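You operate a simulated robot arm through the tools that you are given. There is no shell and no other tool. Be economical: measure what you need, move in short steps, check, and stop when the job is done.

Carry out the task below with a simulated two-armed robot. There is one attempt and no reset: what you move stays moved.

JOB
Take the small shallow pan on the right belt and put it away on the top of the end stand. Take the small pad on the right belt and put it away on the top of the drawer table. Push the drawer of the dough table shut. Put the blue canister on the island top beside the table well away on the lower wall shelf. Take the orange pad on the island top beside the table well and put it away on the raised shelf of the side table. Pick up the open sack marked "flour" from the top of the island table with one hand, pass it to the other hand and put it on the side shelf of the pan table. Open the well lid. Do these in any order. Set down upright: small pad, blue canister, open sack.
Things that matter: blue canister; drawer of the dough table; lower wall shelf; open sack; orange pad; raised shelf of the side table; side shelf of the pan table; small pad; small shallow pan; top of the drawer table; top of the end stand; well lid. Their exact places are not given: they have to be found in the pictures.

It is judged by the outcome, as a careful person would: the job done as asked, and still so three seconds after it is handed in. It fails if anything else is knocked over, pushed out of place, dropped, spilled or broken. Lids that push on must go on centred and level and be pressed home; caps that screw on are set level and turned clockwise until they are tight.

ROBOT AND FRAMES
Two 7-joint arms with fingered hands on one trunk, on a base that drives. Base frame: it is fixed to the floor where the robot stands at the start and does not move with it; the origin is under the middle of the robot, x ahead of it, y to its left, z up; the surface under the hand at the start is at about z = 1.1. Readings come in m, rad, newtons and seconds.
The left shoulder is at the start at [0.071, 0.145, 1.059], the right one opposite. With the tool pointing down near the work surface each hand reaches from about 0.34 to 0.74 m from the robot's upright axis, wherever it stands, measured 20 degrees to its own side. Places, roughly: blue canister [1.25, 2, 0.75]; drawer of the dough table [2.3, -0.1, 0.8]; lower wall shelf (52x15 cm) [-1.74, 1.98, 0.82]; open sack [1.75, 2, 1]; orange pad (11x8x6 cm) [1.5, 2.2, 0.8]; raised shelf of the side table (17x63 cm) [0.44, 2.8, 1.28]; side shelf of the pan table (30x24 cm) [3.16, 2.72, 0.8]; small pad (7x5x7 cm) [1, 0.1, 1.1]; small shallow pan (33x26x5 cm) [0.8, 0, 1.1]; top of the drawer table [3.5, 0.1, 0.9]; top of the end stand [0.8, -1.6, 1]; well lid [1.1, 2.1, 0.8]. Payload 3.5 kg a hand.
The TCP of each hand is the grasp point between the finger pads, 0.025 m short of the fingertips. In the tool frame z runs along the fingers and y along their closing line. The gripper opens to 0.088 m. The gripper's body begins 0.029 m behind the TCP. The gripper is a hand of 4 fingers: y runs from the thumb to the fingers, the wrist lies at [-0.013, -0.097, -0.162] in the tool frame, and closing takes about 1.5 s.
Orientation is that of the tool frame in the base frame, as [roll, pitch, yaw] about the fixed x, y, z axes, in that order (R = Rz(yaw) Ry(pitch) Rx(roll)). With the fingers straight down and the wrist toward the robot, the tool's x, y and z point along [0, 1, 0], [1, 0, 0] and [0, 0, -1] of the base frame.

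CONTROLS
- The arms move only by the tool servo_tool. It takes "left_series", "right_series" or both (then of equal length, played together; a hand with none holds still); each is text: rows parted by semicolons, each of 7 numbers parted by spaces: the opening in per cent of the stroke, from 0 (shut) to 100 (fully open), then the shift along the tool's x, y, z in mm, then the turn, a rotation vector about the tool's x, y, z in rad. In form: fingers dx dy dz wx wy wz; .... A call has 1 to 20 rows; each row is the pose to reach, as a shift and turn from the pose commanded when the call began, along the tool's axes at that moment. A row lasts 0.2 s, in which the tool goes at most 0.05 m and 0.15 rad; a call with a longer step from one row to the next is refused whole, and so is a gripper value outside its range. Where a pose cannot be reached the arm comes as near as it can. A force on the tool above 40 N (or 10 N above the force at the start of the call, whichever is more), or a blocked arm, ends the call early, and 0.2 s more pass. The fingers move at their own pace (about 0.045 m/s each) and stop on an object; they squeeze with about 28 N. The grip force told is the motor's: it shows also when the fingers shut on nothing. Time passes only in rows, and 0.2 s behind the last, so rows that repeat a pose let the fingers close. It gives the time, the measured TCP pose, the force on the tool (base axes), the opening and the grip force at its end, in the units of the frame above (readings bear some noise), with the torque about the TCP (base axes, N m) and any sound that the robot's microphone picked up, and new pictures: "views" is both (left out), scene, wrist or none (wrist: the cameras of the hands that moved).
- Cameras (640 x 400 px; columns grow to the right, rows downward): "scene" is now at [0.1449, 0.0068, 1.4094]; the picture's right is [0.07, -1.00, -0.00], its down [-0.25, -0.02, -0.97] and it looks along [0.97, 0.07, -0.25] (base axes); focal length 268 px, centre (320, 200). "left" rides on the left gripper at [-0.064, -0.083, -0.098] in its tool frame; the picture's right is [-0.62, -0.37, 0.69], its down [0.71, -0.63, 0.30] and it looks along [0.33, 0.68, 0.65] (tool axes); focal length 265 px, centre (320, 200). "right" rides on the right gripper at [0.064, -0.083, -0.098] in its tool frame; the picture's right is [-0.62, 0.37, -0.69], its down [-0.71, -0.63, 0.30] and it looks along [-0.32, 0.68, 0.65] (tool axes); focal length 265 px, centre (320, 200).
- move_column(by): slides the trunk up (or, below 0, down) by that many m; the arms and the scene camera ride with it, the base frame stays. It gives what a move gives, with no picture.
- base_move(legs): drives the robot by 1 to 6 legs, each [ahead, left, turn to the left] in m, m and rad, along the robot's own axes; the way and the turn of a leg run together, so that a leg with both is an arc; at most 1.5 m and 3.142 rad a leg. The arms and the cameras ride along, it lands a little off, and it stops where it bumps. It gives what a move gives, and a new picture of the scene camera.
- preshape(shape, hand): the hand has 4 fingers and takes this shape, open, in about a second: jaw (thumb against the fingers, like two jaws); tri (thumb and two fingers); tip (a fingertip pinch); poke (one finger out to press); point (the index stretched); flat (the hand flat); cup (the hand cupped); fist (a fist). The gripper value then closes the fingers along that shape, each until it touches; the sizes above hold for jaw. It gives what a move gives, with no picture.
- turn_head(pan, tilt): turns the head with the scene camera to pan (to the left, within 1.501 rad either way) and tilt (down, from -0.506 to 1.204), counted from straight ahead of the robot. It gives what a move gives, and a new picture of the scene camera.
- locate(camera, pixels): for up to 12 pixels [column, row] of the newest picture of that camera ("zoom" is the newest enlarged one), the place [x, y, z] in the base frame of the surface seen there, good to about 0.003 m. It takes no simulated time.
- enlarge(camera, box): a new picture of the part [left, top, right, bottom] of that camera's present view, enlarged. It takes no simulated time.
- sign_off(): hands the job in; it is judged then, once.

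Keep the steps short. Do not move on a guess: measure, check each grasp and each placing, and mend mistakes. In all there are 131 turns and 260 pictures (those below and enlarged ones count). Leave the grippers open and the arms clear of the work at the hand-in unless told otherwise, and finish with a single line.

The tools are called after ">>>" as name(argument=value, ...) on one line, values as JSON. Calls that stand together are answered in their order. servo_tool: Moves the arms, as the interface text tells. Its arguments: {"type":"object","properties":{"left_series":{"type":"string"},"right_series":{"type":"string"},"views":{"type":"string","enum":["both","scene","wrist","none"]}},"required":[]} The other tools are called the same way: move_column (by) slides the trunk up or down; preshape (shape, hand) gives the hand a shape; base_move (legs) drives the base; turn_head (pan, tilt) turns the head that bears the scene camera; locate (camera, pixels) gives the place of the surface under pixels of a picture; enlarge (camera, box) takes an enlarged picture of a part of a camera's view; sign_off () hands the job in.

At the start:

```text
time: 0.0
left_position: [0.5082, 0.2357, 1.3667]
left_tool_rot: [-3.141, 0.001, 1.571]
left_wrist_force: [0.2, 0.4, -0.5]
left_wrist_torque: [-0.01, -0.02, -0.01]
left_grip_width: 0.0874
left_finger_force: 0.2
left_shape: jaw
right_position: [0.5456, -0.1573, 1.3398]
right_tool_rot: [3.141, 0.0, 1.571]
right_wrist_force: [-0.6, 0.4, 0.2]
right_wrist_torque: [-0.01, -0.01, 0.0]
right_grip_width: 0.0876
right_finger_force: 0.1
right_shape: jaw
trunk travel left (down, up): [-0.622, 0.218]
robot x, y, heading: [0.0042, 0.0009, 0.001]
head pan, tilt: [0.07, 0.255]
```

scene: 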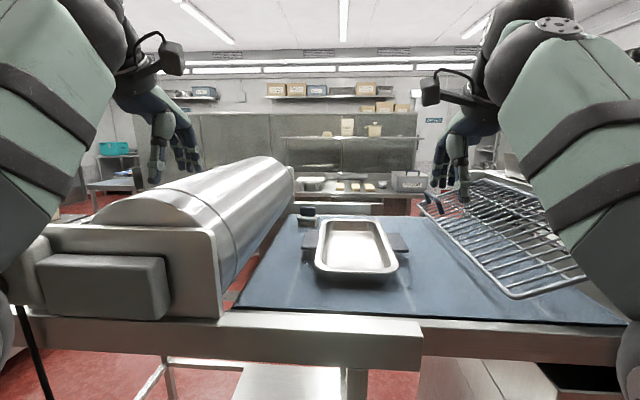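
right: 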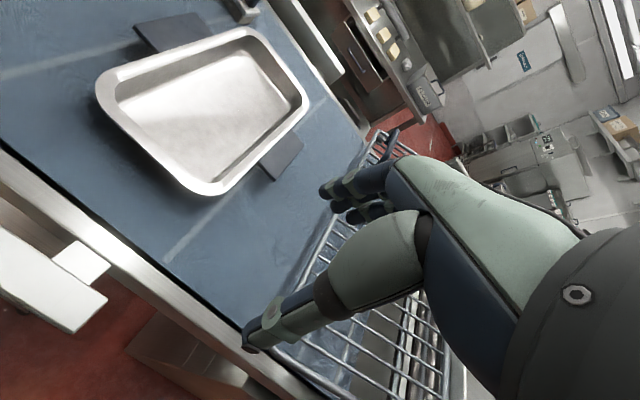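
left: 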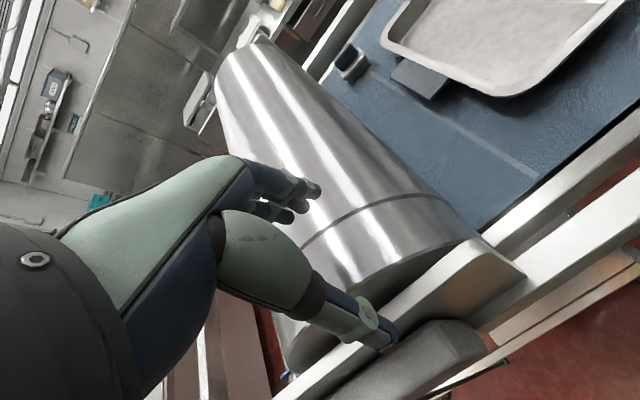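

I see the pan in the middle of the belt, and a small dark pad behind it near (307,212). I'll enlarge that area and measure both.

>>> enlarge(camera="scene", box=[260, 180, 460, 305])

>>> locate(camera="scene", pixels=[[307, 208], [307, 222], [325, 222], [378, 222], [316, 268], [397, 268], [355, 250], [300, 250], [400, 243], [270, 270], [430, 300], [440, 190]])

```text
3.20 times, centred on (360, 242) of scene
```

zoom: 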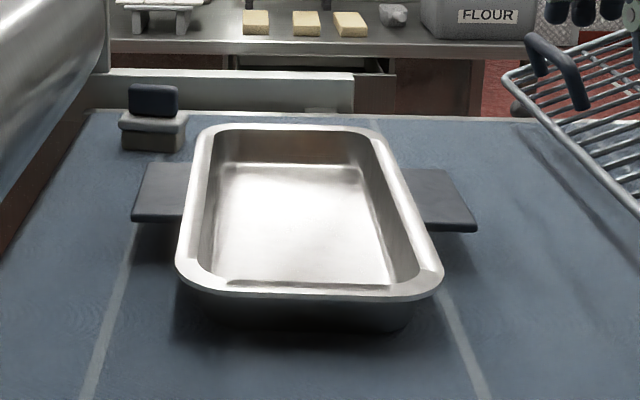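

```text
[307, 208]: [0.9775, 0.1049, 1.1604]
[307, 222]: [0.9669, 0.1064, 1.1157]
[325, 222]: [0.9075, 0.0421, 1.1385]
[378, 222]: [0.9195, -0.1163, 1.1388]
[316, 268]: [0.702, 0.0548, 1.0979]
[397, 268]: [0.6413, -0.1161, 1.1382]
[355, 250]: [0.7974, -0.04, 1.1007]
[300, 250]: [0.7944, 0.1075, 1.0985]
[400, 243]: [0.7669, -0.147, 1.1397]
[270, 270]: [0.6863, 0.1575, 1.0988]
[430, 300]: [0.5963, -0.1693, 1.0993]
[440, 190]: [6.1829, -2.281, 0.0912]
```

>>> locate(camera="zoom", pixels=[[150, 168], [138, 213], [178, 210], [182, 172], [440, 175], [462, 175], [472, 222], [435, 222], [152, 100], [152, 125], [135, 92], [175, 105]])

>>> enlarge(camera="right", box=[80, 0, 340, 210])

>>> enlarge(camera="left", box=[320, 0, 640, 200])

```text
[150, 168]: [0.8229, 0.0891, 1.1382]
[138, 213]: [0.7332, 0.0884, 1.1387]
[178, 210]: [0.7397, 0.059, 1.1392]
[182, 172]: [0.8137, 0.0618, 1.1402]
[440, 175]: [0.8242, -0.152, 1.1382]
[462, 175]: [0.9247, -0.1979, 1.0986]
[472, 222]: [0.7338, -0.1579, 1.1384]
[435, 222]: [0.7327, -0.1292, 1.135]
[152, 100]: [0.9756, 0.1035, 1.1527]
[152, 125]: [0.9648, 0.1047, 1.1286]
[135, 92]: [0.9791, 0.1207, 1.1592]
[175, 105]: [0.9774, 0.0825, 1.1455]
```

```text
1.90 times, centred on (210, 105) of right
```

zoom: 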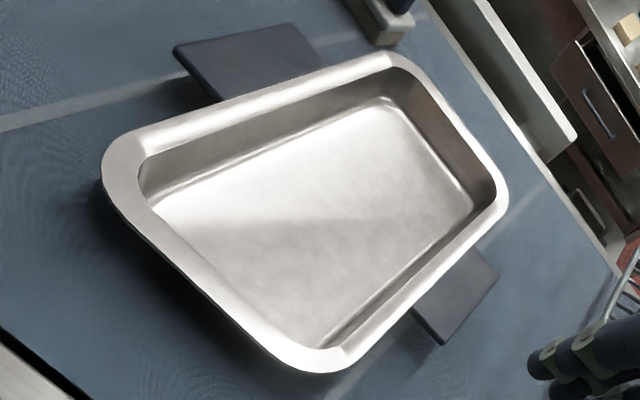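

```text
2.00 times, centred on (480, 100) of left
```

zoom: 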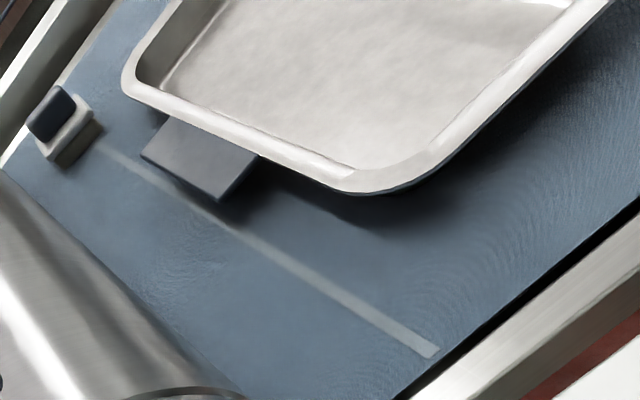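

>>> locate(camera="scene", pixels=[[265, 160], [240, 195], [215, 240], [235, 265], [285, 190], [190, 195], [515, 297], [580, 280], [445, 222], [478, 180], [430, 195], [500, 240]])

>>> turn_head(pan=-0.7, tilt=0.5)

>>> turn_head(pan=-1.4, tilt=0.3)

```text
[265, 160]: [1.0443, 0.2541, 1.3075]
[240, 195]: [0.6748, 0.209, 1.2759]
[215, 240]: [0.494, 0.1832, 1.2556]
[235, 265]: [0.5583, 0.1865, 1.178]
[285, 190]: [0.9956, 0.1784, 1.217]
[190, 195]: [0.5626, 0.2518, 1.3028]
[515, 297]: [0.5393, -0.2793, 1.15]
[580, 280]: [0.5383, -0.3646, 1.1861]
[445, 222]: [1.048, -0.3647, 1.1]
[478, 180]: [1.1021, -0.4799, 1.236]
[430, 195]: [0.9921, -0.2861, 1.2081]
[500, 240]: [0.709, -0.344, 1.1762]
```

```text
time: 1.1
left_position: [0.5098, 0.2362, 1.3664]
left_tool_rot: [3.142, 0.0, 1.57]
left_wrist_force: [0.4, 0.1, -0.9]
left_wrist_torque: [-0.03, 0.01, 0.0]
left_grip_width: 0.0877
left_finger_force: 0.0
left_shape: jaw
right_position: [0.5465, -0.1586, 1.3399]
right_tool_rot: [3.141, -0.001, 1.569]
right_wrist_force: [-0.1, 0.5, -0.4]
right_wrist_torque: [0.0, 0.0, 0.0]
right_grip_width: 0.0876
right_finger_force: 0.1
right_shape: jaw
trunk travel left (down, up): [-0.622, 0.218]
robot x, y, heading: [-0.0018, -0.0015, 0.0]
head pan, tilt: [-0.7, 0.499]
```

scene: 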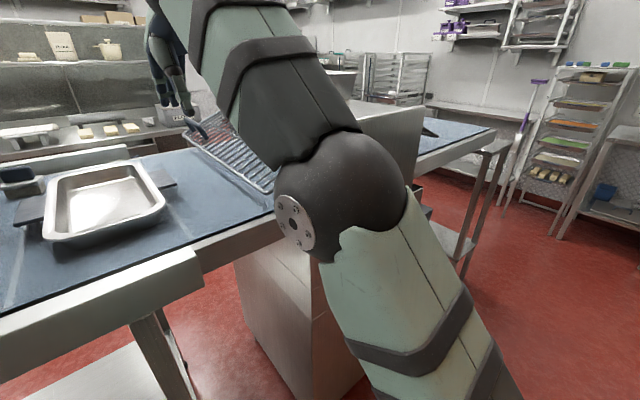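

```text
time: 2.2
left_position: [0.5089, 0.2352, 1.3669]
left_tool_rot: [3.14, 0.0, 1.571]
left_wrist_force: [-0.2, 0.0, 0.0]
left_wrist_torque: [-0.01, -0.01, -0.01]
left_grip_width: 0.0873
left_finger_force: 0.1
left_shape: jaw
right_position: [0.5463, -0.1589, 1.3407]
right_tool_rot: [3.141, -0.001, 1.571]
right_wrist_force: [-0.1, -0.4, 0.3]
right_wrist_torque: [-0.02, -0.01, -0.03]
right_grip_width: 0.0874
right_finger_force: 0.0
right_shape: jaw
trunk travel left (down, up): [-0.622, 0.218]
robot x, y, heading: [0.0003, -0.0004, -0.002]
head pan, tilt: [-1.4, 0.3]
```

scene: 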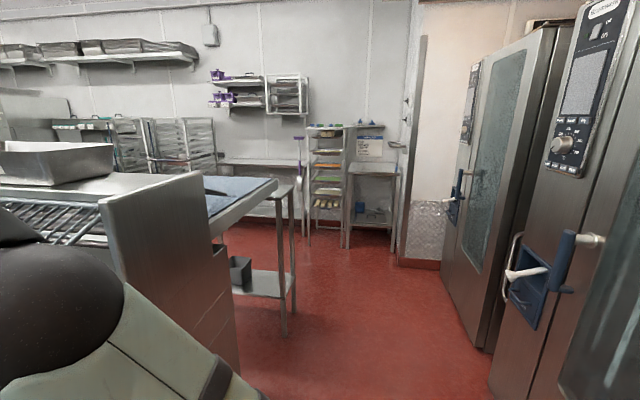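

>>> locate(camera="scene", pixels=[[245, 190], [272, 182], [215, 205], [285, 185], [285, 330], [270, 275], [150, 195], [60, 160], [370, 168], [260, 163], [205, 180], [350, 300]])

>>> enlarge(camera="scene", box=[180, 120, 420, 270])

>>> turn_head(pan=-1.05, tilt=0.25)

```text
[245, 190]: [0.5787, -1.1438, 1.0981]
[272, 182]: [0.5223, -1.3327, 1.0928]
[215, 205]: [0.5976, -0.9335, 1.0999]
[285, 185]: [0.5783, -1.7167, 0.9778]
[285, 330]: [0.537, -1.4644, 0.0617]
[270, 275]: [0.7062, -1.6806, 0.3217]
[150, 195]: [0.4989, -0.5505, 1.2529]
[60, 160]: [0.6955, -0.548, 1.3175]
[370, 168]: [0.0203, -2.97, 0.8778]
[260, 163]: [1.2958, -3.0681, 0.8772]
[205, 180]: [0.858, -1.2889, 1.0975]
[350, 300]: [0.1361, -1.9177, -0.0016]
```

```text
2.67 times, centred on (300, 195) of scene
```

zoom: 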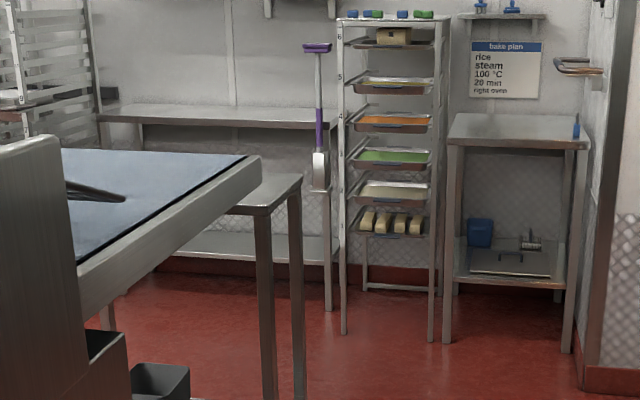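

```text
time: 3.0
left_position: [0.5101, 0.2354, 1.3669]
left_tool_rot: [3.141, -0.001, 1.572]
left_wrist_force: [-0.5, -0.1, 0.3]
left_wrist_torque: [0.03, -0.01, -0.03]
left_grip_width: 0.0875
left_finger_force: 0.0
left_shape: jaw
right_position: [0.5453, -0.1578, 1.3409]
right_tool_rot: [3.14, -0.001, 1.57]
right_wrist_force: [-0.9, -0.7, 1.1]
right_wrist_torque: [-0.01, 0.01, 0.03]
right_grip_width: 0.0874
right_finger_force: 0.0
right_shape: jaw
trunk travel left (down, up): [-0.622, 0.218]
robot x, y, heading: [0.0004, -0.003, 0.001]
head pan, tilt: [-1.051, 0.25]
```

scene: 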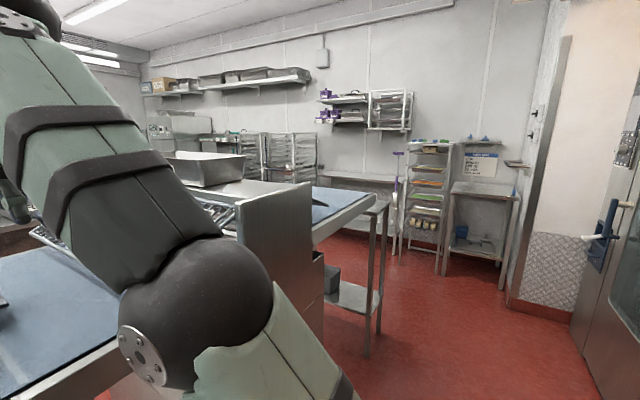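

>>> turn_head(pan=0.0, tilt=0.9)

```text
time: 4.3
left_position: [0.5089, 0.2351, 1.3667]
left_tool_rot: [-3.141, -0.001, 1.571]
left_wrist_force: [0.4, 0.7, 0.2]
left_wrist_torque: [0.01, 0.0, 0.03]
left_grip_width: 0.0876
left_finger_force: 0.1
left_shape: jaw
right_position: [0.5466, -0.1587, 1.3405]
right_tool_rot: [-3.141, 0.0, 1.57]
right_wrist_force: [-0.1, 1.0, 0.2]
right_wrist_torque: [-0.01, -0.01, 0.01]
right_grip_width: 0.0876
right_finger_force: 0.2
right_shape: jaw
trunk travel left (down, up): [-0.622, 0.218]
robot x, y, heading: [-0.0015, 0.0013, 0.005]
head pan, tilt: [0.0, 0.901]
```

scene: 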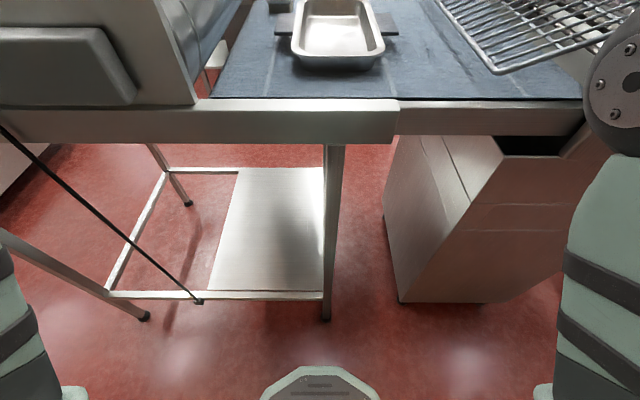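

>>> locate(camera="scene", pixels=[[150, 318], [326, 320], [200, 300], [400, 300], [330, 145], [460, 130], [310, 100], [320, 385], [70, 395], [545, 395], [90, 100], [488, 65]])

>>> turn_head(pan=0.0, tilt=0.5)

```text
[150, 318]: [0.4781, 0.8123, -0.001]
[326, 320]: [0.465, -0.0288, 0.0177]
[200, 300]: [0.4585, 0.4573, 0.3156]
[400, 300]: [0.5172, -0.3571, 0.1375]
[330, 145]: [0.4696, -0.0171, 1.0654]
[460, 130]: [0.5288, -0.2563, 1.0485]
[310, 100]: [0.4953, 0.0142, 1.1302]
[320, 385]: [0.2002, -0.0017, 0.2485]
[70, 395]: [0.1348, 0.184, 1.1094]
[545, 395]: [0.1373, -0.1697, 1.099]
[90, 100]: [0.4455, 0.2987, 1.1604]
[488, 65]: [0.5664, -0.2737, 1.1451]
```

```text
time: 5.2
left_position: [0.5105, 0.2365, 1.3671]
left_tool_rot: [-3.142, -0.001, 1.57]
left_wrist_force: [-0.3, 0.4, 0.7]
left_wrist_torque: [0.04, 0.02, 0.0]
left_grip_width: 0.0877
left_finger_force: 0.2
left_shape: jaw
right_position: [0.5453, -0.158, 1.3399]
right_tool_rot: [3.141, 0.001, 1.57]
right_wrist_force: [0.2, -0.8, -0.3]
right_wrist_torque: [-0.01, 0.0, 0.01]
right_grip_width: 0.0877
right_finger_force: 0.2
right_shape: jaw
trunk travel left (down, up): [-0.622, 0.218]
robot x, y, heading: [-0.0006, 0.002, 0.001]
head pan, tilt: [0.0, 0.499]
```

scene: 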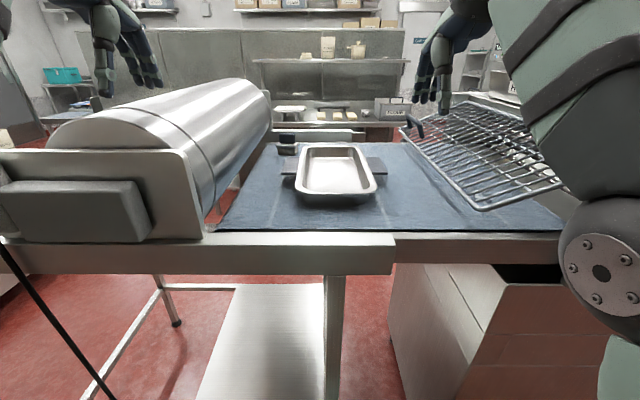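

>>> locate(camera="scene", pixels=[[600, 275], [560, 245], [600, 200], [570, 220], [600, 330], [520, 90]])

>>> move_column(by=0.2)

```text
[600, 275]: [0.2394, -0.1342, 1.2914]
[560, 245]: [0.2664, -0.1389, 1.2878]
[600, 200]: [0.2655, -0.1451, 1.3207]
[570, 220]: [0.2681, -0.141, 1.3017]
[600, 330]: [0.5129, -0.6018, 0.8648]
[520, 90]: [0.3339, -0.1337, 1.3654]
```

```text
time: 7.3
left_position: [0.5091, 0.2352, 1.567]
left_tool_rot: [-3.141, 0.0, 1.572]
left_wrist_force: [0.0, 0.0, 0.1]
left_wrist_torque: [0.0, 0.0, 0.01]
left_grip_width: 0.0875
left_finger_force: 0.1
left_shape: jaw
right_position: [0.547, -0.158, 1.541]
right_tool_rot: [-3.139, 0.001, 1.57]
right_wrist_force: [-0.5, -0.4, 0.5]
right_wrist_torque: [-0.03, 0.02, -0.03]
right_grip_width: 0.0877
right_finger_force: 0.1
right_shape: jaw
trunk travel left (down, up): [-0.822, 0.018]
robot x, y, heading: [-0.0023, 0.0015, 0.002]
head pan, tilt: [0.0, 0.499]
```

>>> base_move(legs=[[0.17, -0.03, 0]])

```text
time: 8.8
left_position: [0.6802, 0.2057, 1.5687]
left_tool_rot: [3.137, 0.0, 1.568]
left_wrist_force: [-1.1, -1.0, 1.0]
left_wrist_torque: [0.01, -0.01, 0.05]
left_grip_width: 0.0875
left_finger_force: 0.1
left_shape: jaw
right_position: [0.7145, -0.1882, 1.5425]
right_tool_rot: [3.138, 0.001, 1.567]
right_wrist_force: [0.0, -0.2, -0.2]
right_wrist_torque: [0.02, -0.01, -0.01]
right_grip_width: 0.0877
right_finger_force: 0.0
right_shape: jaw
trunk travel left (down, up): [-0.822, 0.018]
robot x, y, heading: [0.1764, -0.0299, -0.006]
head pan, tilt: [0.0, 0.499]
```

scene: 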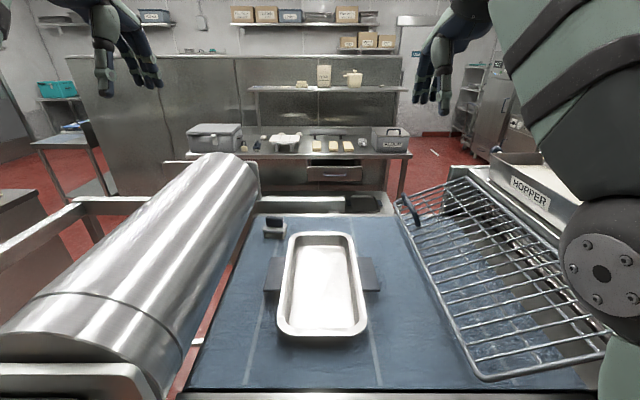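

>>> servo_tool(left_series="100 0 0 0 0 0 -0.145; 100 0 0 0 0 0 -0.29; 100 0 0 0 0 0 -0.435; 100 0 0 0 0 0 -0.58; 100 0 0 0 0 0 -0.725; 100 0 0 0 0 0 -0.87; 100 0 0 0 0 0 -1.015; 100 0 0 0 0 0 -1.16; 100 0 0 0 0 0 -1.305; 100 0 0 0 0 0 -1.45; 100 0 0 0 0 0 -1.567", right_series="100 0 0 0 0 0 0.145; 100 0 0 0 0 0 0.29; 100 0 0 0 0 0 0.435; 100 0 0 0 0 0 0.58; 100 0 0 0 0 0 0.725; 100 0 0 0 0 0 0.87; 100 0 0 0 0 0 1.015; 100 0 0 0 0 0 1.16; 100 0 0 0 0 0 1.305; 100 0 0 0 0 0 1.45; 100 0 0 0 0 0 1.567", views="none")

>>> locate(camera="scene", pixels=[[272, 262], [267, 288], [283, 260], [372, 262], [378, 288], [358, 262], [300, 235], [280, 325], [365, 325], [275, 220], [275, 235], [465, 370]])

```text
time: 11.2
left_position: [0.638, 0.2051, 1.5448]
left_tool_rot: [3.138, 0.001, 2.986]
left_wrist_force: [-0.5, -1.2, 0.9]
left_wrist_torque: [0.02, -0.05, 0.05]
left_grip_width: 0.0879
left_finger_force: 0.0
left_shape: jaw
left hand out of reach, approached as far as the arm can: row 6, 7, 8, 9, 10, 11
right_position: [0.6514, -0.2211, 1.4888]
right_tool_rot: [-3.111, 0.002, -0.023]
right_wrist_force: [-0.9, -0.4, -0.4]
right_wrist_torque: [0.01, -0.02, 0.03]
right_grip_width: 0.0875
right_finger_force: 0.0
right_shape: jaw
right hand out of reach, approached as far as the arm can: row 4, 5, 6, 7, 8, 9, 10, 11
trunk travel left (down, up): [-0.822, 0.018]
robot x, y, heading: [0.1779, -0.027, 0.0]
head pan, tilt: [0.0, 0.499]
```

```text
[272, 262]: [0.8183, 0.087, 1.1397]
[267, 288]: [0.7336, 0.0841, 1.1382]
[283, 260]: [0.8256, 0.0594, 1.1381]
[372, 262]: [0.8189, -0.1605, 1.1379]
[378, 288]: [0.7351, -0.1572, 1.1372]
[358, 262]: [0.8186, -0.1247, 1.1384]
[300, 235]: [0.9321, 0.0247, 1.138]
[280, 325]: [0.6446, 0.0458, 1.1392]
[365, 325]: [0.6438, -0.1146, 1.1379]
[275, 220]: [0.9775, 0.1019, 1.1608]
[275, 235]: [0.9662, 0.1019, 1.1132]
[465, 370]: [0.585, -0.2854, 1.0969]
```

>>> servo_tool(left_series="40 0 0 45 0 0 0; 40 0 0 90 0 0 0; 40 0 0 135 0 0 0; 40 0 0 180 0 0 0; 40 0 0 180 0 0 0", right_series="40 0 0 45 0 0 0; 40 0 0 90 0 0 0; 40 0 0 135 0 0 0; 40 0 0 150 0 0 0; 40 0 0 150 0 0 0", views="scene")

```text
time: 12.4
left_position: [0.6595, 0.2197, 1.395]
left_tool_rot: [-3.106, 0.018, 3.001]
left_wrist_force: [1.3, 0.0, -0.5]
left_wrist_torque: [0.03, 0.01, 0.02]
left_grip_width: 0.0351
left_finger_force: 0.0
left_shape: jaw
left hand out of reach, approached as far as the arm can: row 4, 5
right_position: [0.6502, -0.2051, 1.3508]
right_tool_rot: [-3.101, -0.021, -0.017]
right_wrist_force: [-0.1, 0.8, 0.7]
right_wrist_torque: [0.0, -0.01, 0.04]
right_grip_width: 0.0355
right_finger_force: 0.2
right_shape: jaw
trunk travel left (down, up): [-0.822, 0.018]
robot x, y, heading: [0.1744, -0.0303, -0.001]
head pan, tilt: [0.0, 0.499]
```

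scene: 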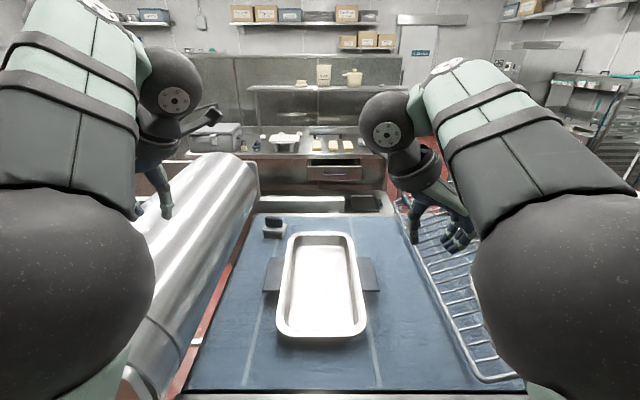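

>>> servo_tool(left_series="40 0 -15 0 0.14 0 -0.02; 40 0 -30 0 0.28 0 -0.04; 40 0 -45 0 0.42 0 -0.06; 40 0 -60 0 0.56 0 -0.08; 40 0 -75 0 0.7 0 -0.1; 40 0 -90 0 0.77 0 -0.12; 40 0 -90 0 0.77 0 -0.12", right_series="40 0 -5 0 0.14 0 0; 40 0 -10 0 0.28 0 0; 40 0 -15 0 0.42 0 0; 40 0 -20 0 0.56 0 0; 40 0 -25 0 0.7 0 0; 40 0 -30 0 0.77 0 0; 40 0 -30 0 0.77 0 0", views="scene")

```text
time: 14.1
left_position: [0.647, 0.1228, 1.3875]
left_tool_rot: [-2.371, -0.047, 3.094]
left_wrist_force: [-0.4, 0.4, 0.5]
left_wrist_torque: [-0.02, 0.02, -0.01]
left_grip_width: 0.0354
left_finger_force: 0.1
left_shape: jaw
right_position: [0.6531, -0.1663, 1.3392]
right_tool_rot: [-2.37, -0.001, 0.002]
right_wrist_force: [-0.4, -0.3, 0.6]
right_wrist_torque: [-0.02, 0.0, 0.03]
right_grip_width: 0.0356
right_finger_force: 0.1
right_shape: jaw
trunk travel left (down, up): [-0.822, 0.018]
robot x, y, heading: [0.1795, -0.0288, -0.001]
head pan, tilt: [0.0, 0.499]
```

scene: 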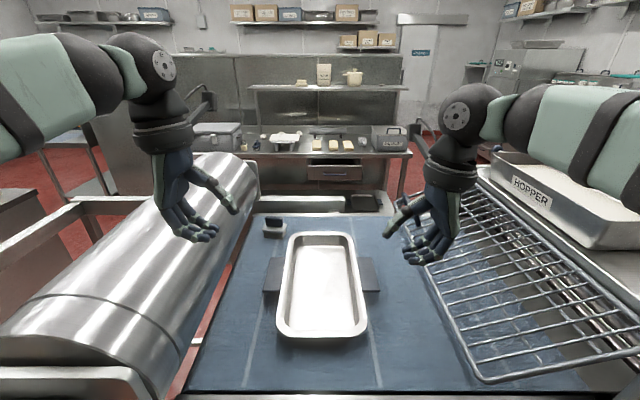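

>>> servo_tool(left_series="40 -33 21 21 0 -0.016 0; 40 -66 42 42 0 -0.033 0; 40 -99 62 62 0 -0.05 0; 40 -131 83 83 0 -0.066 0; 40 -131 83 83 0 -0.066 0", right_series="40 31 21 11 0 0 0; 40 62 42 22 0 0 0; 40 94 62 33 0 0 0; 40 125 83 44 0 0 0; 40 125 83 44 0 0 0", views="both")

```text
time: 15.2
left_position: [0.7753, 0.1182, 1.2637]
left_tool_rot: [-2.371, 0.003, 3.141]
left_wrist_force: [0.1, 0.5, -0.3]
left_wrist_torque: [0.0, 0.02, 0.05]
left_grip_width: 0.0353
left_finger_force: 0.2
left_shape: jaw
right_position: [0.7778, -0.1957, 1.2476]
right_tool_rot: [-2.371, -0.002, 0.0]
right_wrist_force: [-0.5, 0.3, 0.7]
right_wrist_torque: [-0.03, -0.01, -0.01]
right_grip_width: 0.0357
right_finger_force: 0.1
right_shape: jaw
trunk travel left (down, up): [-0.822, 0.018]
robot x, y, heading: [0.1777, -0.0323, -0.006]
head pan, tilt: [0.0, 0.499]
```

scene: 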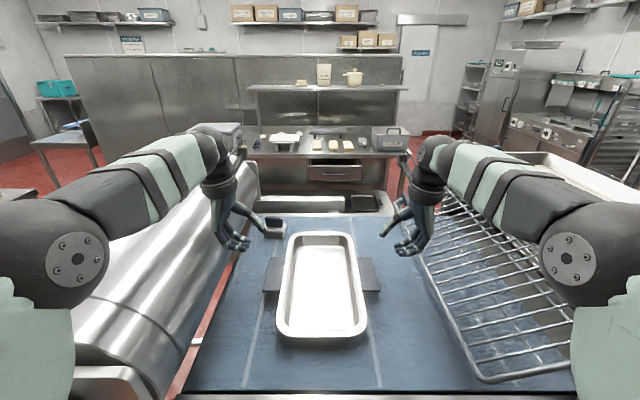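
right: 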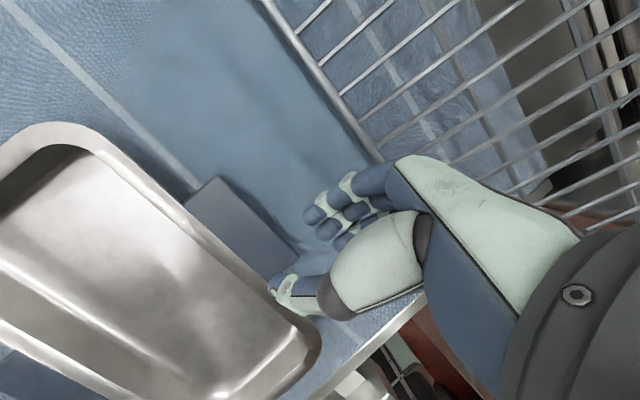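
left: 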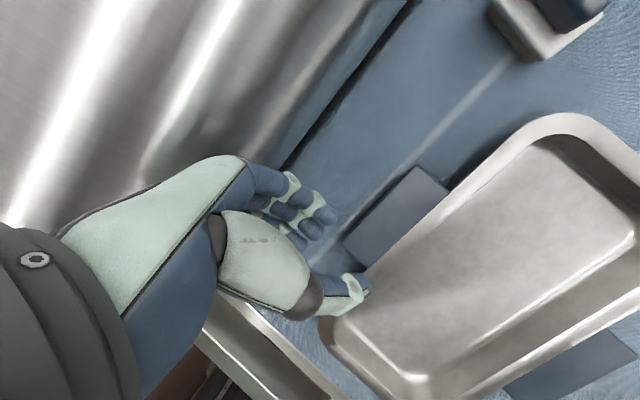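

>>> servo_tool(right_series="25 0 0 0 0.15 0 0; 25 0 0 0 0.3 0 0; 25 0 0 0 0.45 0 0; 25 0 0 0 0.45 0 0", views="wrist")

```text
time: 16.2
left_position: [0.775, 0.1194, 1.2641]
left_tool_rot: [-2.372, 0.003, -3.14]
left_wrist_force: [0.0, 0.2, 0.1]
left_wrist_torque: [0.01, 0.0, 0.02]
left_grip_width: 0.035
left_finger_force: 0.0
left_shape: jaw
right_position: [0.7787, -0.194, 1.2497]
right_tool_rot: [-1.92, 0.0, 0.0]
right_wrist_force: [-0.5, -0.7, 0.2]
right_wrist_torque: [0.01, 0.02, -0.03]
right_grip_width: 0.0221
right_finger_force: 0.1
right_shape: jaw
trunk travel left (down, up): [-0.822, 0.018]
robot x, y, heading: [0.178, -0.0274, -0.004]
head pan, tilt: [0.0, 0.499]
```

right: 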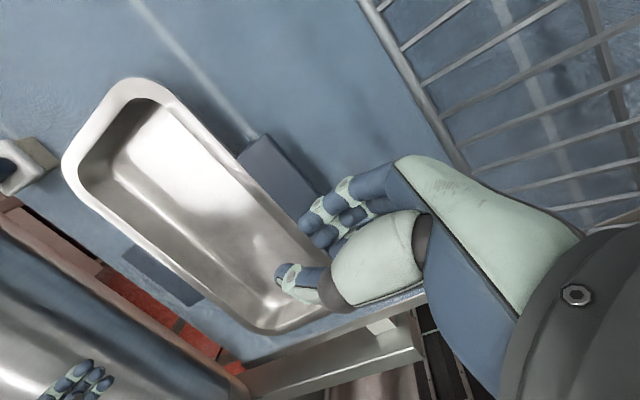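

>>> servo_tool(right_series="28 0 36 6 0 0 0; 28 0 72 12 0 0 0; 28 0 100 17 0 0 0; 28 0 108 19 0 0 0; 28 0 108 19 0 0 0", views="both")

```text
time: 17.4
left_position: [0.7746, 0.1231, 1.2645]
left_tool_rot: [-2.37, 0.001, -3.141]
left_wrist_force: [-0.6, 0.8, 0.6]
left_wrist_torque: [-0.01, 0.01, 0.01]
left_grip_width: 0.0352
left_finger_force: 0.1
left_shape: jaw
right_position: [0.7779, -0.2119, 1.1446]
right_tool_rot: [-1.923, -0.002, 0.004]
right_wrist_force: [0.5, 8.9, 4.0]
right_wrist_torque: [-0.3, 0.03, -0.05]
right_grip_width: 0.0245
right_finger_force: 0.1
right_shape: jaw
trunk travel left (down, up): [-0.822, 0.018]
robot x, y, heading: [0.1749, -0.0283, -0.003]
head pan, tilt: [0.0, 0.499]
```

scene: 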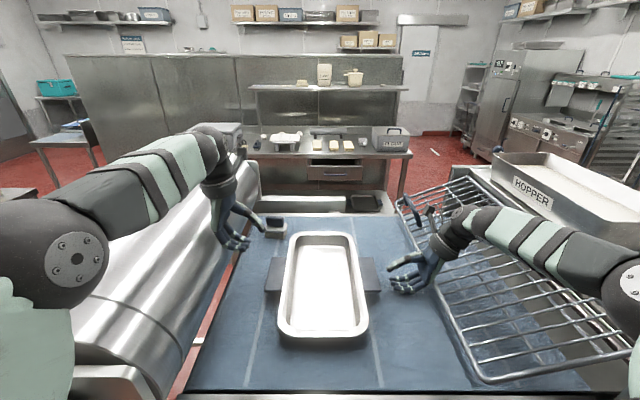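
right: 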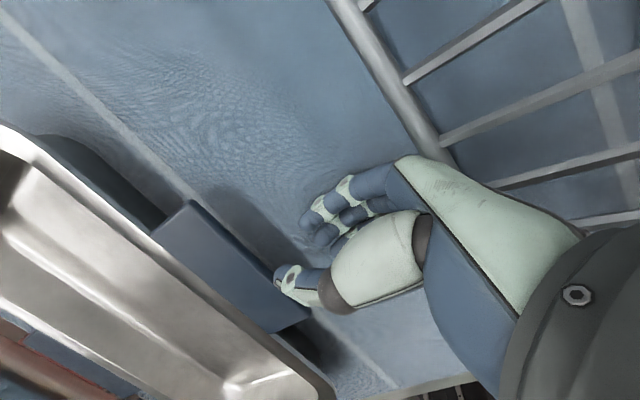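

>>> servo_tool(right_series="28 0 -5 14 0 0 0; 28 0 -10 28 0 0 0; 28 0 -15 41 0 0 0; 28 0 -19 53 0 0 0; 28 0 -19 53 0 0 0", views="both")

```text
time: 18.6
left_position: [0.7747, 0.1189, 1.264]
left_tool_rot: [-2.372, 0.001, 3.14]
left_wrist_force: [-0.1, -0.3, 0.6]
left_wrist_torque: [0.01, -0.01, -0.01]
left_grip_width: 0.0353
left_finger_force: 0.1
left_shape: jaw
right_position: [0.7794, -0.1591, 1.1418]
right_tool_rot: [-1.924, 0.0, 0.002]
right_wrist_force: [-0.4, -0.2, -0.8]
right_wrist_torque: [0.03, 0.02, -0.02]
right_grip_width: 0.0241
right_finger_force: 0.0
right_shape: jaw
trunk travel left (down, up): [-0.822, 0.018]
robot x, y, heading: [0.1733, -0.0278, -0.001]
head pan, tilt: [0.0, 0.499]
```

scene: 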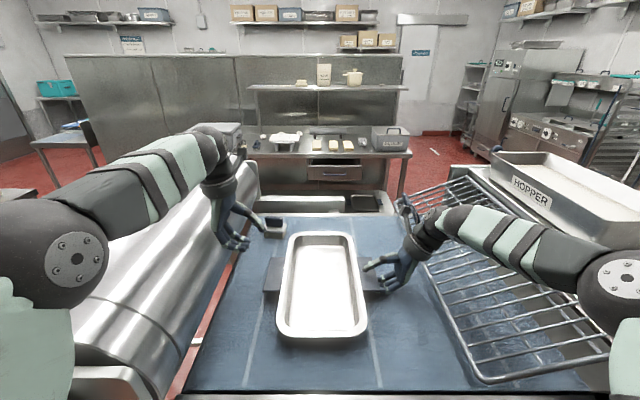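
right: 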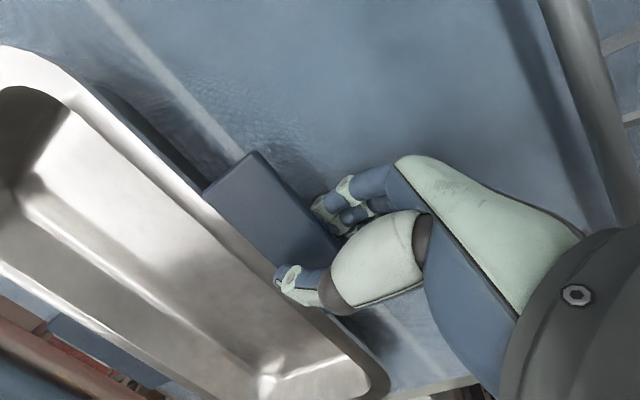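

>>> servo_tool(right_series="28 0 0 6 0 0 0; 0 0 0 6 0 0 0; 0 0 0 6 0 0 0; 0 0 0 6 0 0 0; 0 0 0 6 0 0 0; 0 0 0 6 0 0 0; 0 0 0 6 0 0 0; 0 0 0 6 0 0 0", views="both")

```text
time: 20.4
left_position: [0.7742, 0.1186, 1.2652]
left_tool_rot: [-2.372, 0.001, 3.141]
left_wrist_force: [-0.3, -0.2, 0.0]
left_wrist_torque: [-0.03, 0.0, 0.05]
left_grip_width: 0.0356
left_finger_force: 0.0
left_shape: jaw
right_position: [0.7777, -0.1536, 1.1419]
right_tool_rot: [-1.924, -0.002, 0.003]
right_wrist_force: [1.8, 0.5, 5.5]
right_wrist_torque: [0.31, -0.03, -0.01]
right_grip_width: 0.0067
right_finger_force: 27.8
right_shape: jaw
trunk travel left (down, up): [-0.822, 0.018]
robot x, y, heading: [0.1745, -0.0313, -0.008]
head pan, tilt: [0.0, 0.499]
```

scene: 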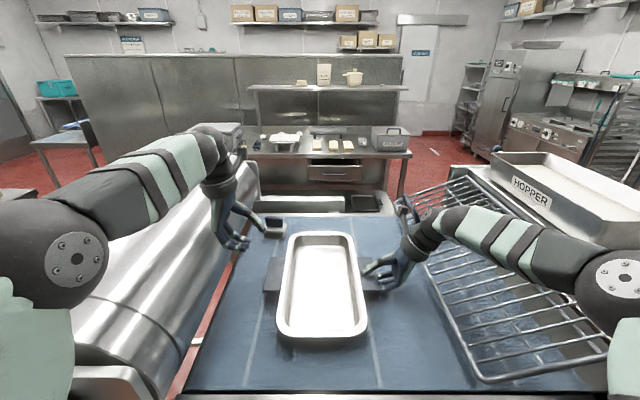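
right: 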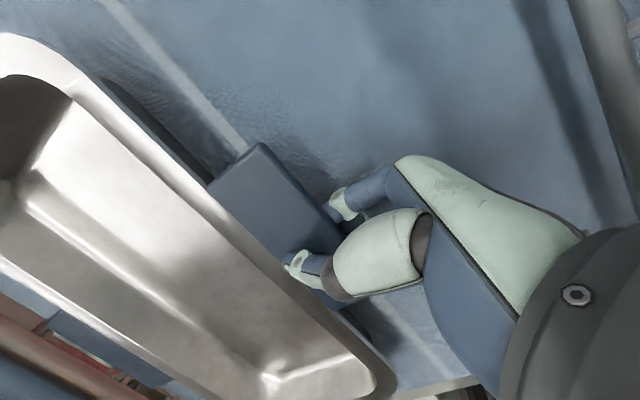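

>>> servo_tool(right_series="0 0 -9 -3 0 0 0; 0 0 -19 -7 0 0 0; 0 0 -28 -10 0 0 0; 0 0 -38 -14 0 0 0; 0 0 -38 -14 0 0 0", views="scene")

```text
time: 21.6
left_position: [0.7756, 0.1187, 1.2639]
left_tool_rot: [-2.372, 0.002, -3.14]
left_wrist_force: [0.7, -0.2, -0.7]
left_wrist_torque: [0.0, -0.01, 0.02]
left_grip_width: 0.0352
left_finger_force: 0.0
left_shape: jaw
right_position: [0.7776, -0.154, 1.1808]
right_tool_rot: [-1.922, 0.0, 0.001]
right_wrist_force: [-0.3, 0.5, -1.9]
right_wrist_torque: [-0.1, -0.03, 0.04]
right_grip_width: 0.0058
right_finger_force: 27.9
right_shape: jaw
trunk travel left (down, up): [-0.822, 0.018]
robot x, y, heading: [0.1731, -0.0263, -0.006]
head pan, tilt: [0.0, 0.499]
```

scene: 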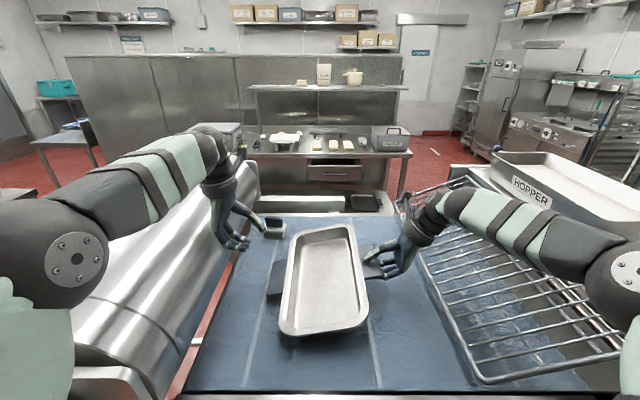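

>>> servo_tool(right_series="0 0 -19 -7 0 0 0; 0 0 -38 -14 0 0 0; 0 0 -56 -20 0 0 0; 0 0 -75 -27 0 0 0; 0 0 -75 -27 0 0 0", views="both")

```text
time: 22.9
left_position: [0.7756, 0.1188, 1.2645]
left_tool_rot: [-2.372, -0.001, 3.14]
left_wrist_force: [-0.4, 0.1, -0.4]
left_wrist_torque: [-0.02, -0.04, 0.0]
left_grip_width: 0.0356
left_finger_force: 0.1
left_shape: jaw
right_position: [0.7779, -0.1511, 1.2599]
right_tool_rot: [-1.922, 0.0, -0.002]
right_wrist_force: [0.1, 1.4, -4.3]
right_wrist_torque: [-0.37, 0.03, 0.03]
right_grip_width: 0.0053
right_finger_force: 28.0
right_shape: jaw
trunk travel left (down, up): [-0.822, 0.018]
robot x, y, heading: [0.1755, -0.0303, -0.002]
head pan, tilt: [0.0, 0.499]
```

scene: 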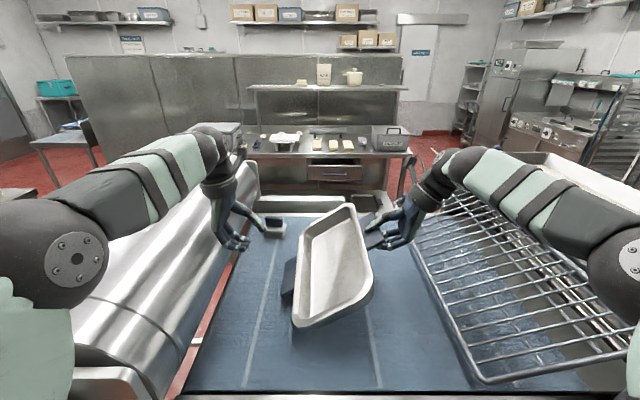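
right: 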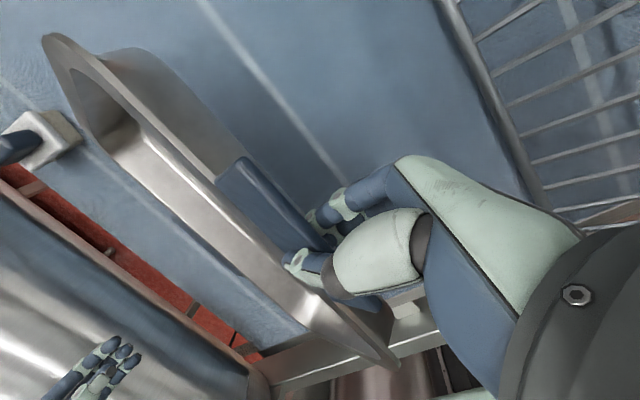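

>>> servo_tool(right_series="0 0 -19 -7 0 0 0; 0 0 -38 -14 0 0 0; 0 0 -56 -20 0 0 0; 0 0 -75 -27 0 0 0; 0 0 -75 -27 0 0 0; 0 0 -75 -27 0 0 0; 0 0 -75 -27 0 0 0", views="both")

```text
time: 24.4
left_position: [0.7761, 0.1192, 1.2651]
left_tool_rot: [-2.371, 0.0, 3.139]
left_wrist_force: [0.4, 0.6, 0.5]
left_wrist_torque: [0.0, 0.03, 0.02]
left_grip_width: 0.0354
left_finger_force: 0.1
left_shape: jaw
right_position: [0.7773, -0.1503, 1.3418]
right_tool_rot: [-1.922, 0.0, -0.001]
right_wrist_force: [0.4, 0.5, -3.7]
right_wrist_torque: [-0.34, -0.02, 0.0]
right_grip_width: 0.0055
right_finger_force: 28.0
right_shape: jaw
trunk travel left (down, up): [-0.822, 0.018]
robot x, y, heading: [0.1735, -0.0283, -0.007]
head pan, tilt: [0.0, 0.499]
```

scene: 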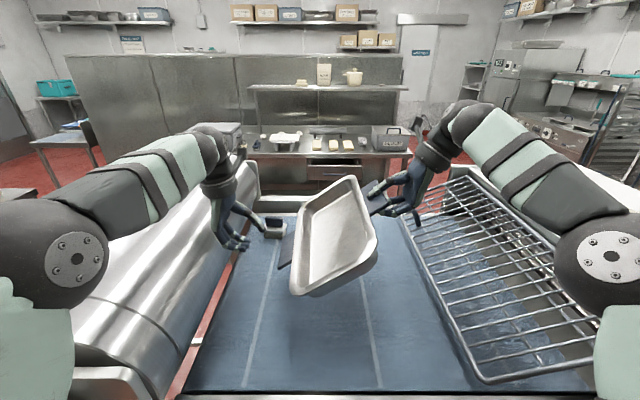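
right: 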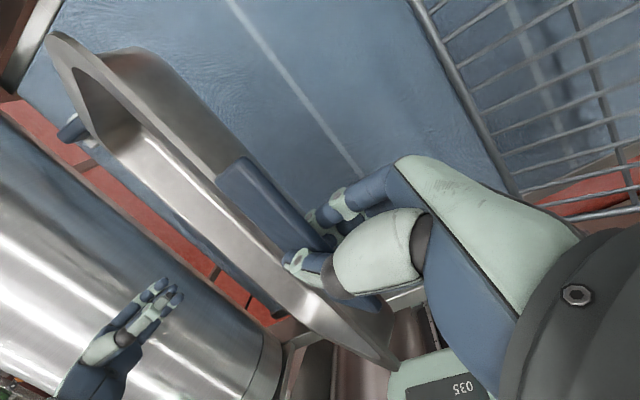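

>>> servo_tool(left_series="40 0 -20 -20 0 0 0; 40 0 -42 -43 0 0 0; 40 0 -70 -71 0 0 0; 40 20 -105 -106 0 0 0; 40 50 -105 -106 0 0 0; 40 80 -105 -106 0 0 0; 40 80 -105 -106 0 0 0", right_series="0 0 -10 -3 0 0 0; 0 0 -20 -7 0 0 0; 0 -20 -38 -14 0 0 0; 0 -45 -47 -17 0 0 0; 0 -70 -47 -17 0 0 0; 0 -100 -47 -17 0 0 0; 0 -100 -47 -17 0 0 0", views="none")

>>> turn_head(pan=-1.5, tilt=0.4)

```text
refused: row 4 steps farther than a row can; nothing moved
```

```text
time: 26.1
left_position: [0.7744, 0.1196, 1.2642]
left_tool_rot: [-2.371, 0.0, 3.14]
left_wrist_force: [0.1, -0.1, 1.1]
left_wrist_torque: [-0.02, -0.03, 0.0]
left_grip_width: 0.0352
left_finger_force: 0.0
left_shape: jaw
right_position: [0.7773, -0.1488, 1.3422]
right_tool_rot: [-1.922, -0.001, -0.002]
right_wrist_force: [-0.6, -0.8, -4.7]
right_wrist_torque: [-0.37, 0.01, -0.02]
right_grip_width: 0.005
right_finger_force: 27.8
right_shape: jaw
trunk travel left (down, up): [-0.822, 0.018]
robot x, y, heading: [0.1756, -0.0272, -0.003]
head pan, tilt: [-1.499, 0.4]
```

scene: 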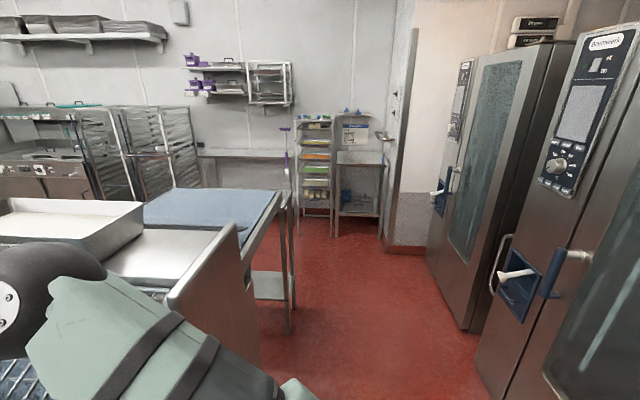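

>>> servo_tool(left_series="40 0 -20 -20 0 0 0; 40 0 -42 -43 0 0 0; 40 0 -70 -71 0 0 0; 40 10 -95 -96 0 0 0; 40 40 -105 -106 0 0 0; 40 70 -105 -106 0 0 0; 40 80 -105 -106 0 0 0", right_series="0 0 -10 -3 0 0 0; 0 0 -20 -7 0 0 0; 0 -20 -38 -14 0 0 0; 0 -45 -47 -17 0 0 0; 0 -70 -47 -17 0 0 0; 0 -100 -47 -17 0 0 0; 0 -100 -47 -17 0 0 0", views="none")

>>> locate(camera="scene", pixels=[[465, 320], [500, 390], [430, 240], [500, 275], [440, 190], [270, 225], [288, 200], [235, 200], [180, 195], [290, 330], [570, 270], [275, 190]])

```text
time: 27.6
left_position: [0.6938, 0.1215, 1.4145]
left_tool_rot: [-2.372, -0.001, 3.14]
left_wrist_force: [0.1, 0.4, -0.5]
left_wrist_torque: [-0.04, 0.01, 0.01]
left_grip_width: 0.0355
left_finger_force: 0.1
left_shape: jaw
left hand out of reach, approached as far as the arm can: row 4
right_position: [0.6794, -0.15, 1.3901]
right_tool_rot: [-1.922, 0.001, 0.001]
right_wrist_force: [1.2, -0.3, -4.9]
right_wrist_torque: [-0.33, 0.02, 0.0]
right_grip_width: 0.0049
right_finger_force: 27.7
right_shape: jaw
trunk travel left (down, up): [-0.822, 0.018]
robot x, y, heading: [0.1713, -0.0295, -0.003]
head pan, tilt: [-1.499, 0.4]
```

```text
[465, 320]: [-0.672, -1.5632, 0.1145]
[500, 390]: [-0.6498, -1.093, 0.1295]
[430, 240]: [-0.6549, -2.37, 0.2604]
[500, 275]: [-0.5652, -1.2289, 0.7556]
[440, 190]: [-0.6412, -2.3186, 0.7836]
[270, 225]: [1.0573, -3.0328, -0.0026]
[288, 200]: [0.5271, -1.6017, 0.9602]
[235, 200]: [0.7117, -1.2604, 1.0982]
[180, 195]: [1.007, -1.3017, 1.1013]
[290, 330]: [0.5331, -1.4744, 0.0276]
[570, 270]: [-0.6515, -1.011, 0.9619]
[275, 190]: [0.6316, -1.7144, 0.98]
```

>>> base_move(legs=[[-0.33, 0, 0], [0, 0, -0.8], [0, 0, -0.77]])

>>> turn_head(pan=0.0, tilt=0.5)

```text
time: 34.0
left_position: [-0.0001, -0.55, 1.4155]
left_tool_rot: [-2.372, -0.001, 1.578]
left_wrist_force: [-0.3, -0.2, 0.2]
left_wrist_torque: [0.02, -0.02, 0.03]
left_grip_width: 0.0353
left_finger_force: 0.2
left_shape: jaw
right_position: [-0.2721, -0.5356, 1.3901]
right_tool_rot: [-1.925, 0.0, -1.56]
right_wrist_force: [-0.3, -0.1, -4.5]
right_wrist_torque: [0.04, 0.35, 0.0]
right_grip_width: 0.005
right_finger_force: 28.5
right_shape: jaw
trunk travel left (down, up): [-0.822, 0.018]
robot x, y, heading: [-0.1591, -0.0311, -1.565]
head pan, tilt: [-1.499, 0.4]
```

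scene: 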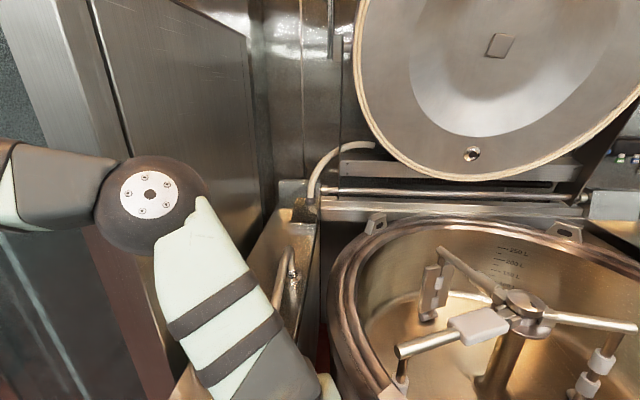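

```text
time: 35.6
left_position: [-0.0012, -0.5488, 1.417]
left_tool_rot: [-2.371, 0.002, 1.579]
left_wrist_force: [-0.4, 0.1, 0.1]
left_wrist_torque: [0.0, 0.01, -0.03]
left_grip_width: 0.0354
left_finger_force: 0.0
left_shape: jaw
right_position: [-0.2723, -0.5352, 1.3895]
right_tool_rot: [-1.923, 0.0, -1.564]
right_wrist_force: [0.6, 0.5, -4.4]
right_wrist_torque: [0.03, 0.33, 0.0]
right_grip_width: 0.0049
right_finger_force: 27.7
right_shape: jaw
trunk travel left (down, up): [-0.822, 0.018]
robot x, y, heading: [-0.1548, -0.0315, -1.562]
head pan, tilt: [0.0, 0.499]
```

scene: 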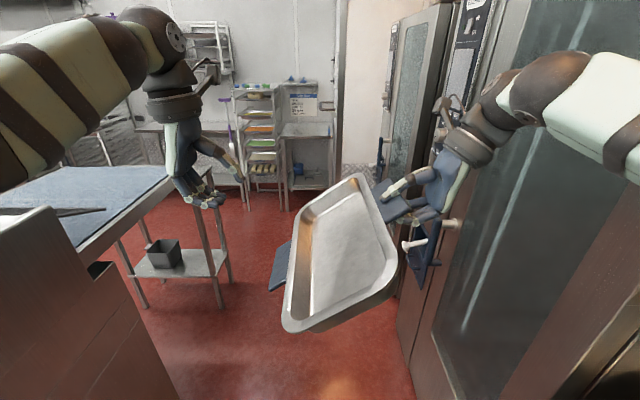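

>>> locate(camera="scene", pixels=[[560, 90], [620, 100], [500, 100], [410, 245], [450, 222], [60, 60], [20, 80], [150, 40], [335, 320], [60, 215], [440, 110], [590, 130]])

```text
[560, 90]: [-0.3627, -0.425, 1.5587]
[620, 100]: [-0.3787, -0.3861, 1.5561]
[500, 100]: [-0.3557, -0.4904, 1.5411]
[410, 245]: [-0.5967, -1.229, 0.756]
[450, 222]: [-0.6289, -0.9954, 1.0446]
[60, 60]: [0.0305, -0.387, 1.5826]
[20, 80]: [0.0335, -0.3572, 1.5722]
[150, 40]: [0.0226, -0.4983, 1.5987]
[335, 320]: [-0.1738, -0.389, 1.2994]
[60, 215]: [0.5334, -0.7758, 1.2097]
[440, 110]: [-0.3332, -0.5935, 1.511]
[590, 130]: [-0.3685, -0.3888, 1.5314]
```

>>> base_move(legs=[[0.3, 0.1, 0], [1.2, 0, 0], [0, 0, 0.8], [0, 0, 0.76]])

```text
time: 47.3
left_position: [0.4853, -1.3738, 1.4163]
left_tool_rot: [-2.373, 0.001, 3.113]
left_wrist_force: [-0.7, 0.0, 0.3]
left_wrist_torque: [0.02, -0.02, 0.01]
left_grip_width: 0.0355
left_finger_force: 0.1
left_shape: jaw
right_position: [0.464, -1.6433, 1.3909]
right_tool_rot: [-1.92, 0.0, -0.028]
right_wrist_force: [0.2, -0.2, -4.4]
right_wrist_torque: [-0.36, 0.08, -0.02]
right_grip_width: 0.0049
right_finger_force: 27.7
right_shape: jaw
trunk travel left (down, up): [-0.822, 0.018]
robot x, y, heading: [-0.0352, -1.5082, -0.036]
head pan, tilt: [0.0, 0.499]
```

scene: 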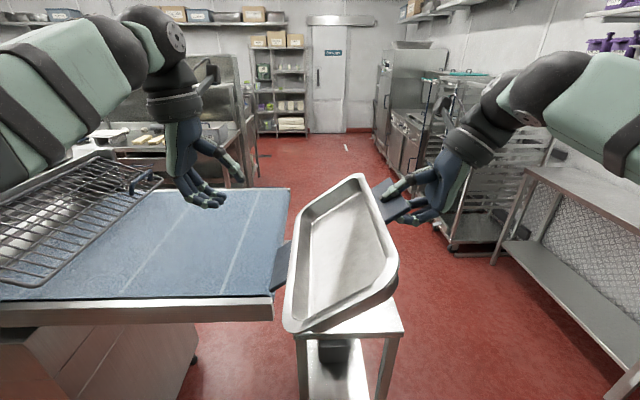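

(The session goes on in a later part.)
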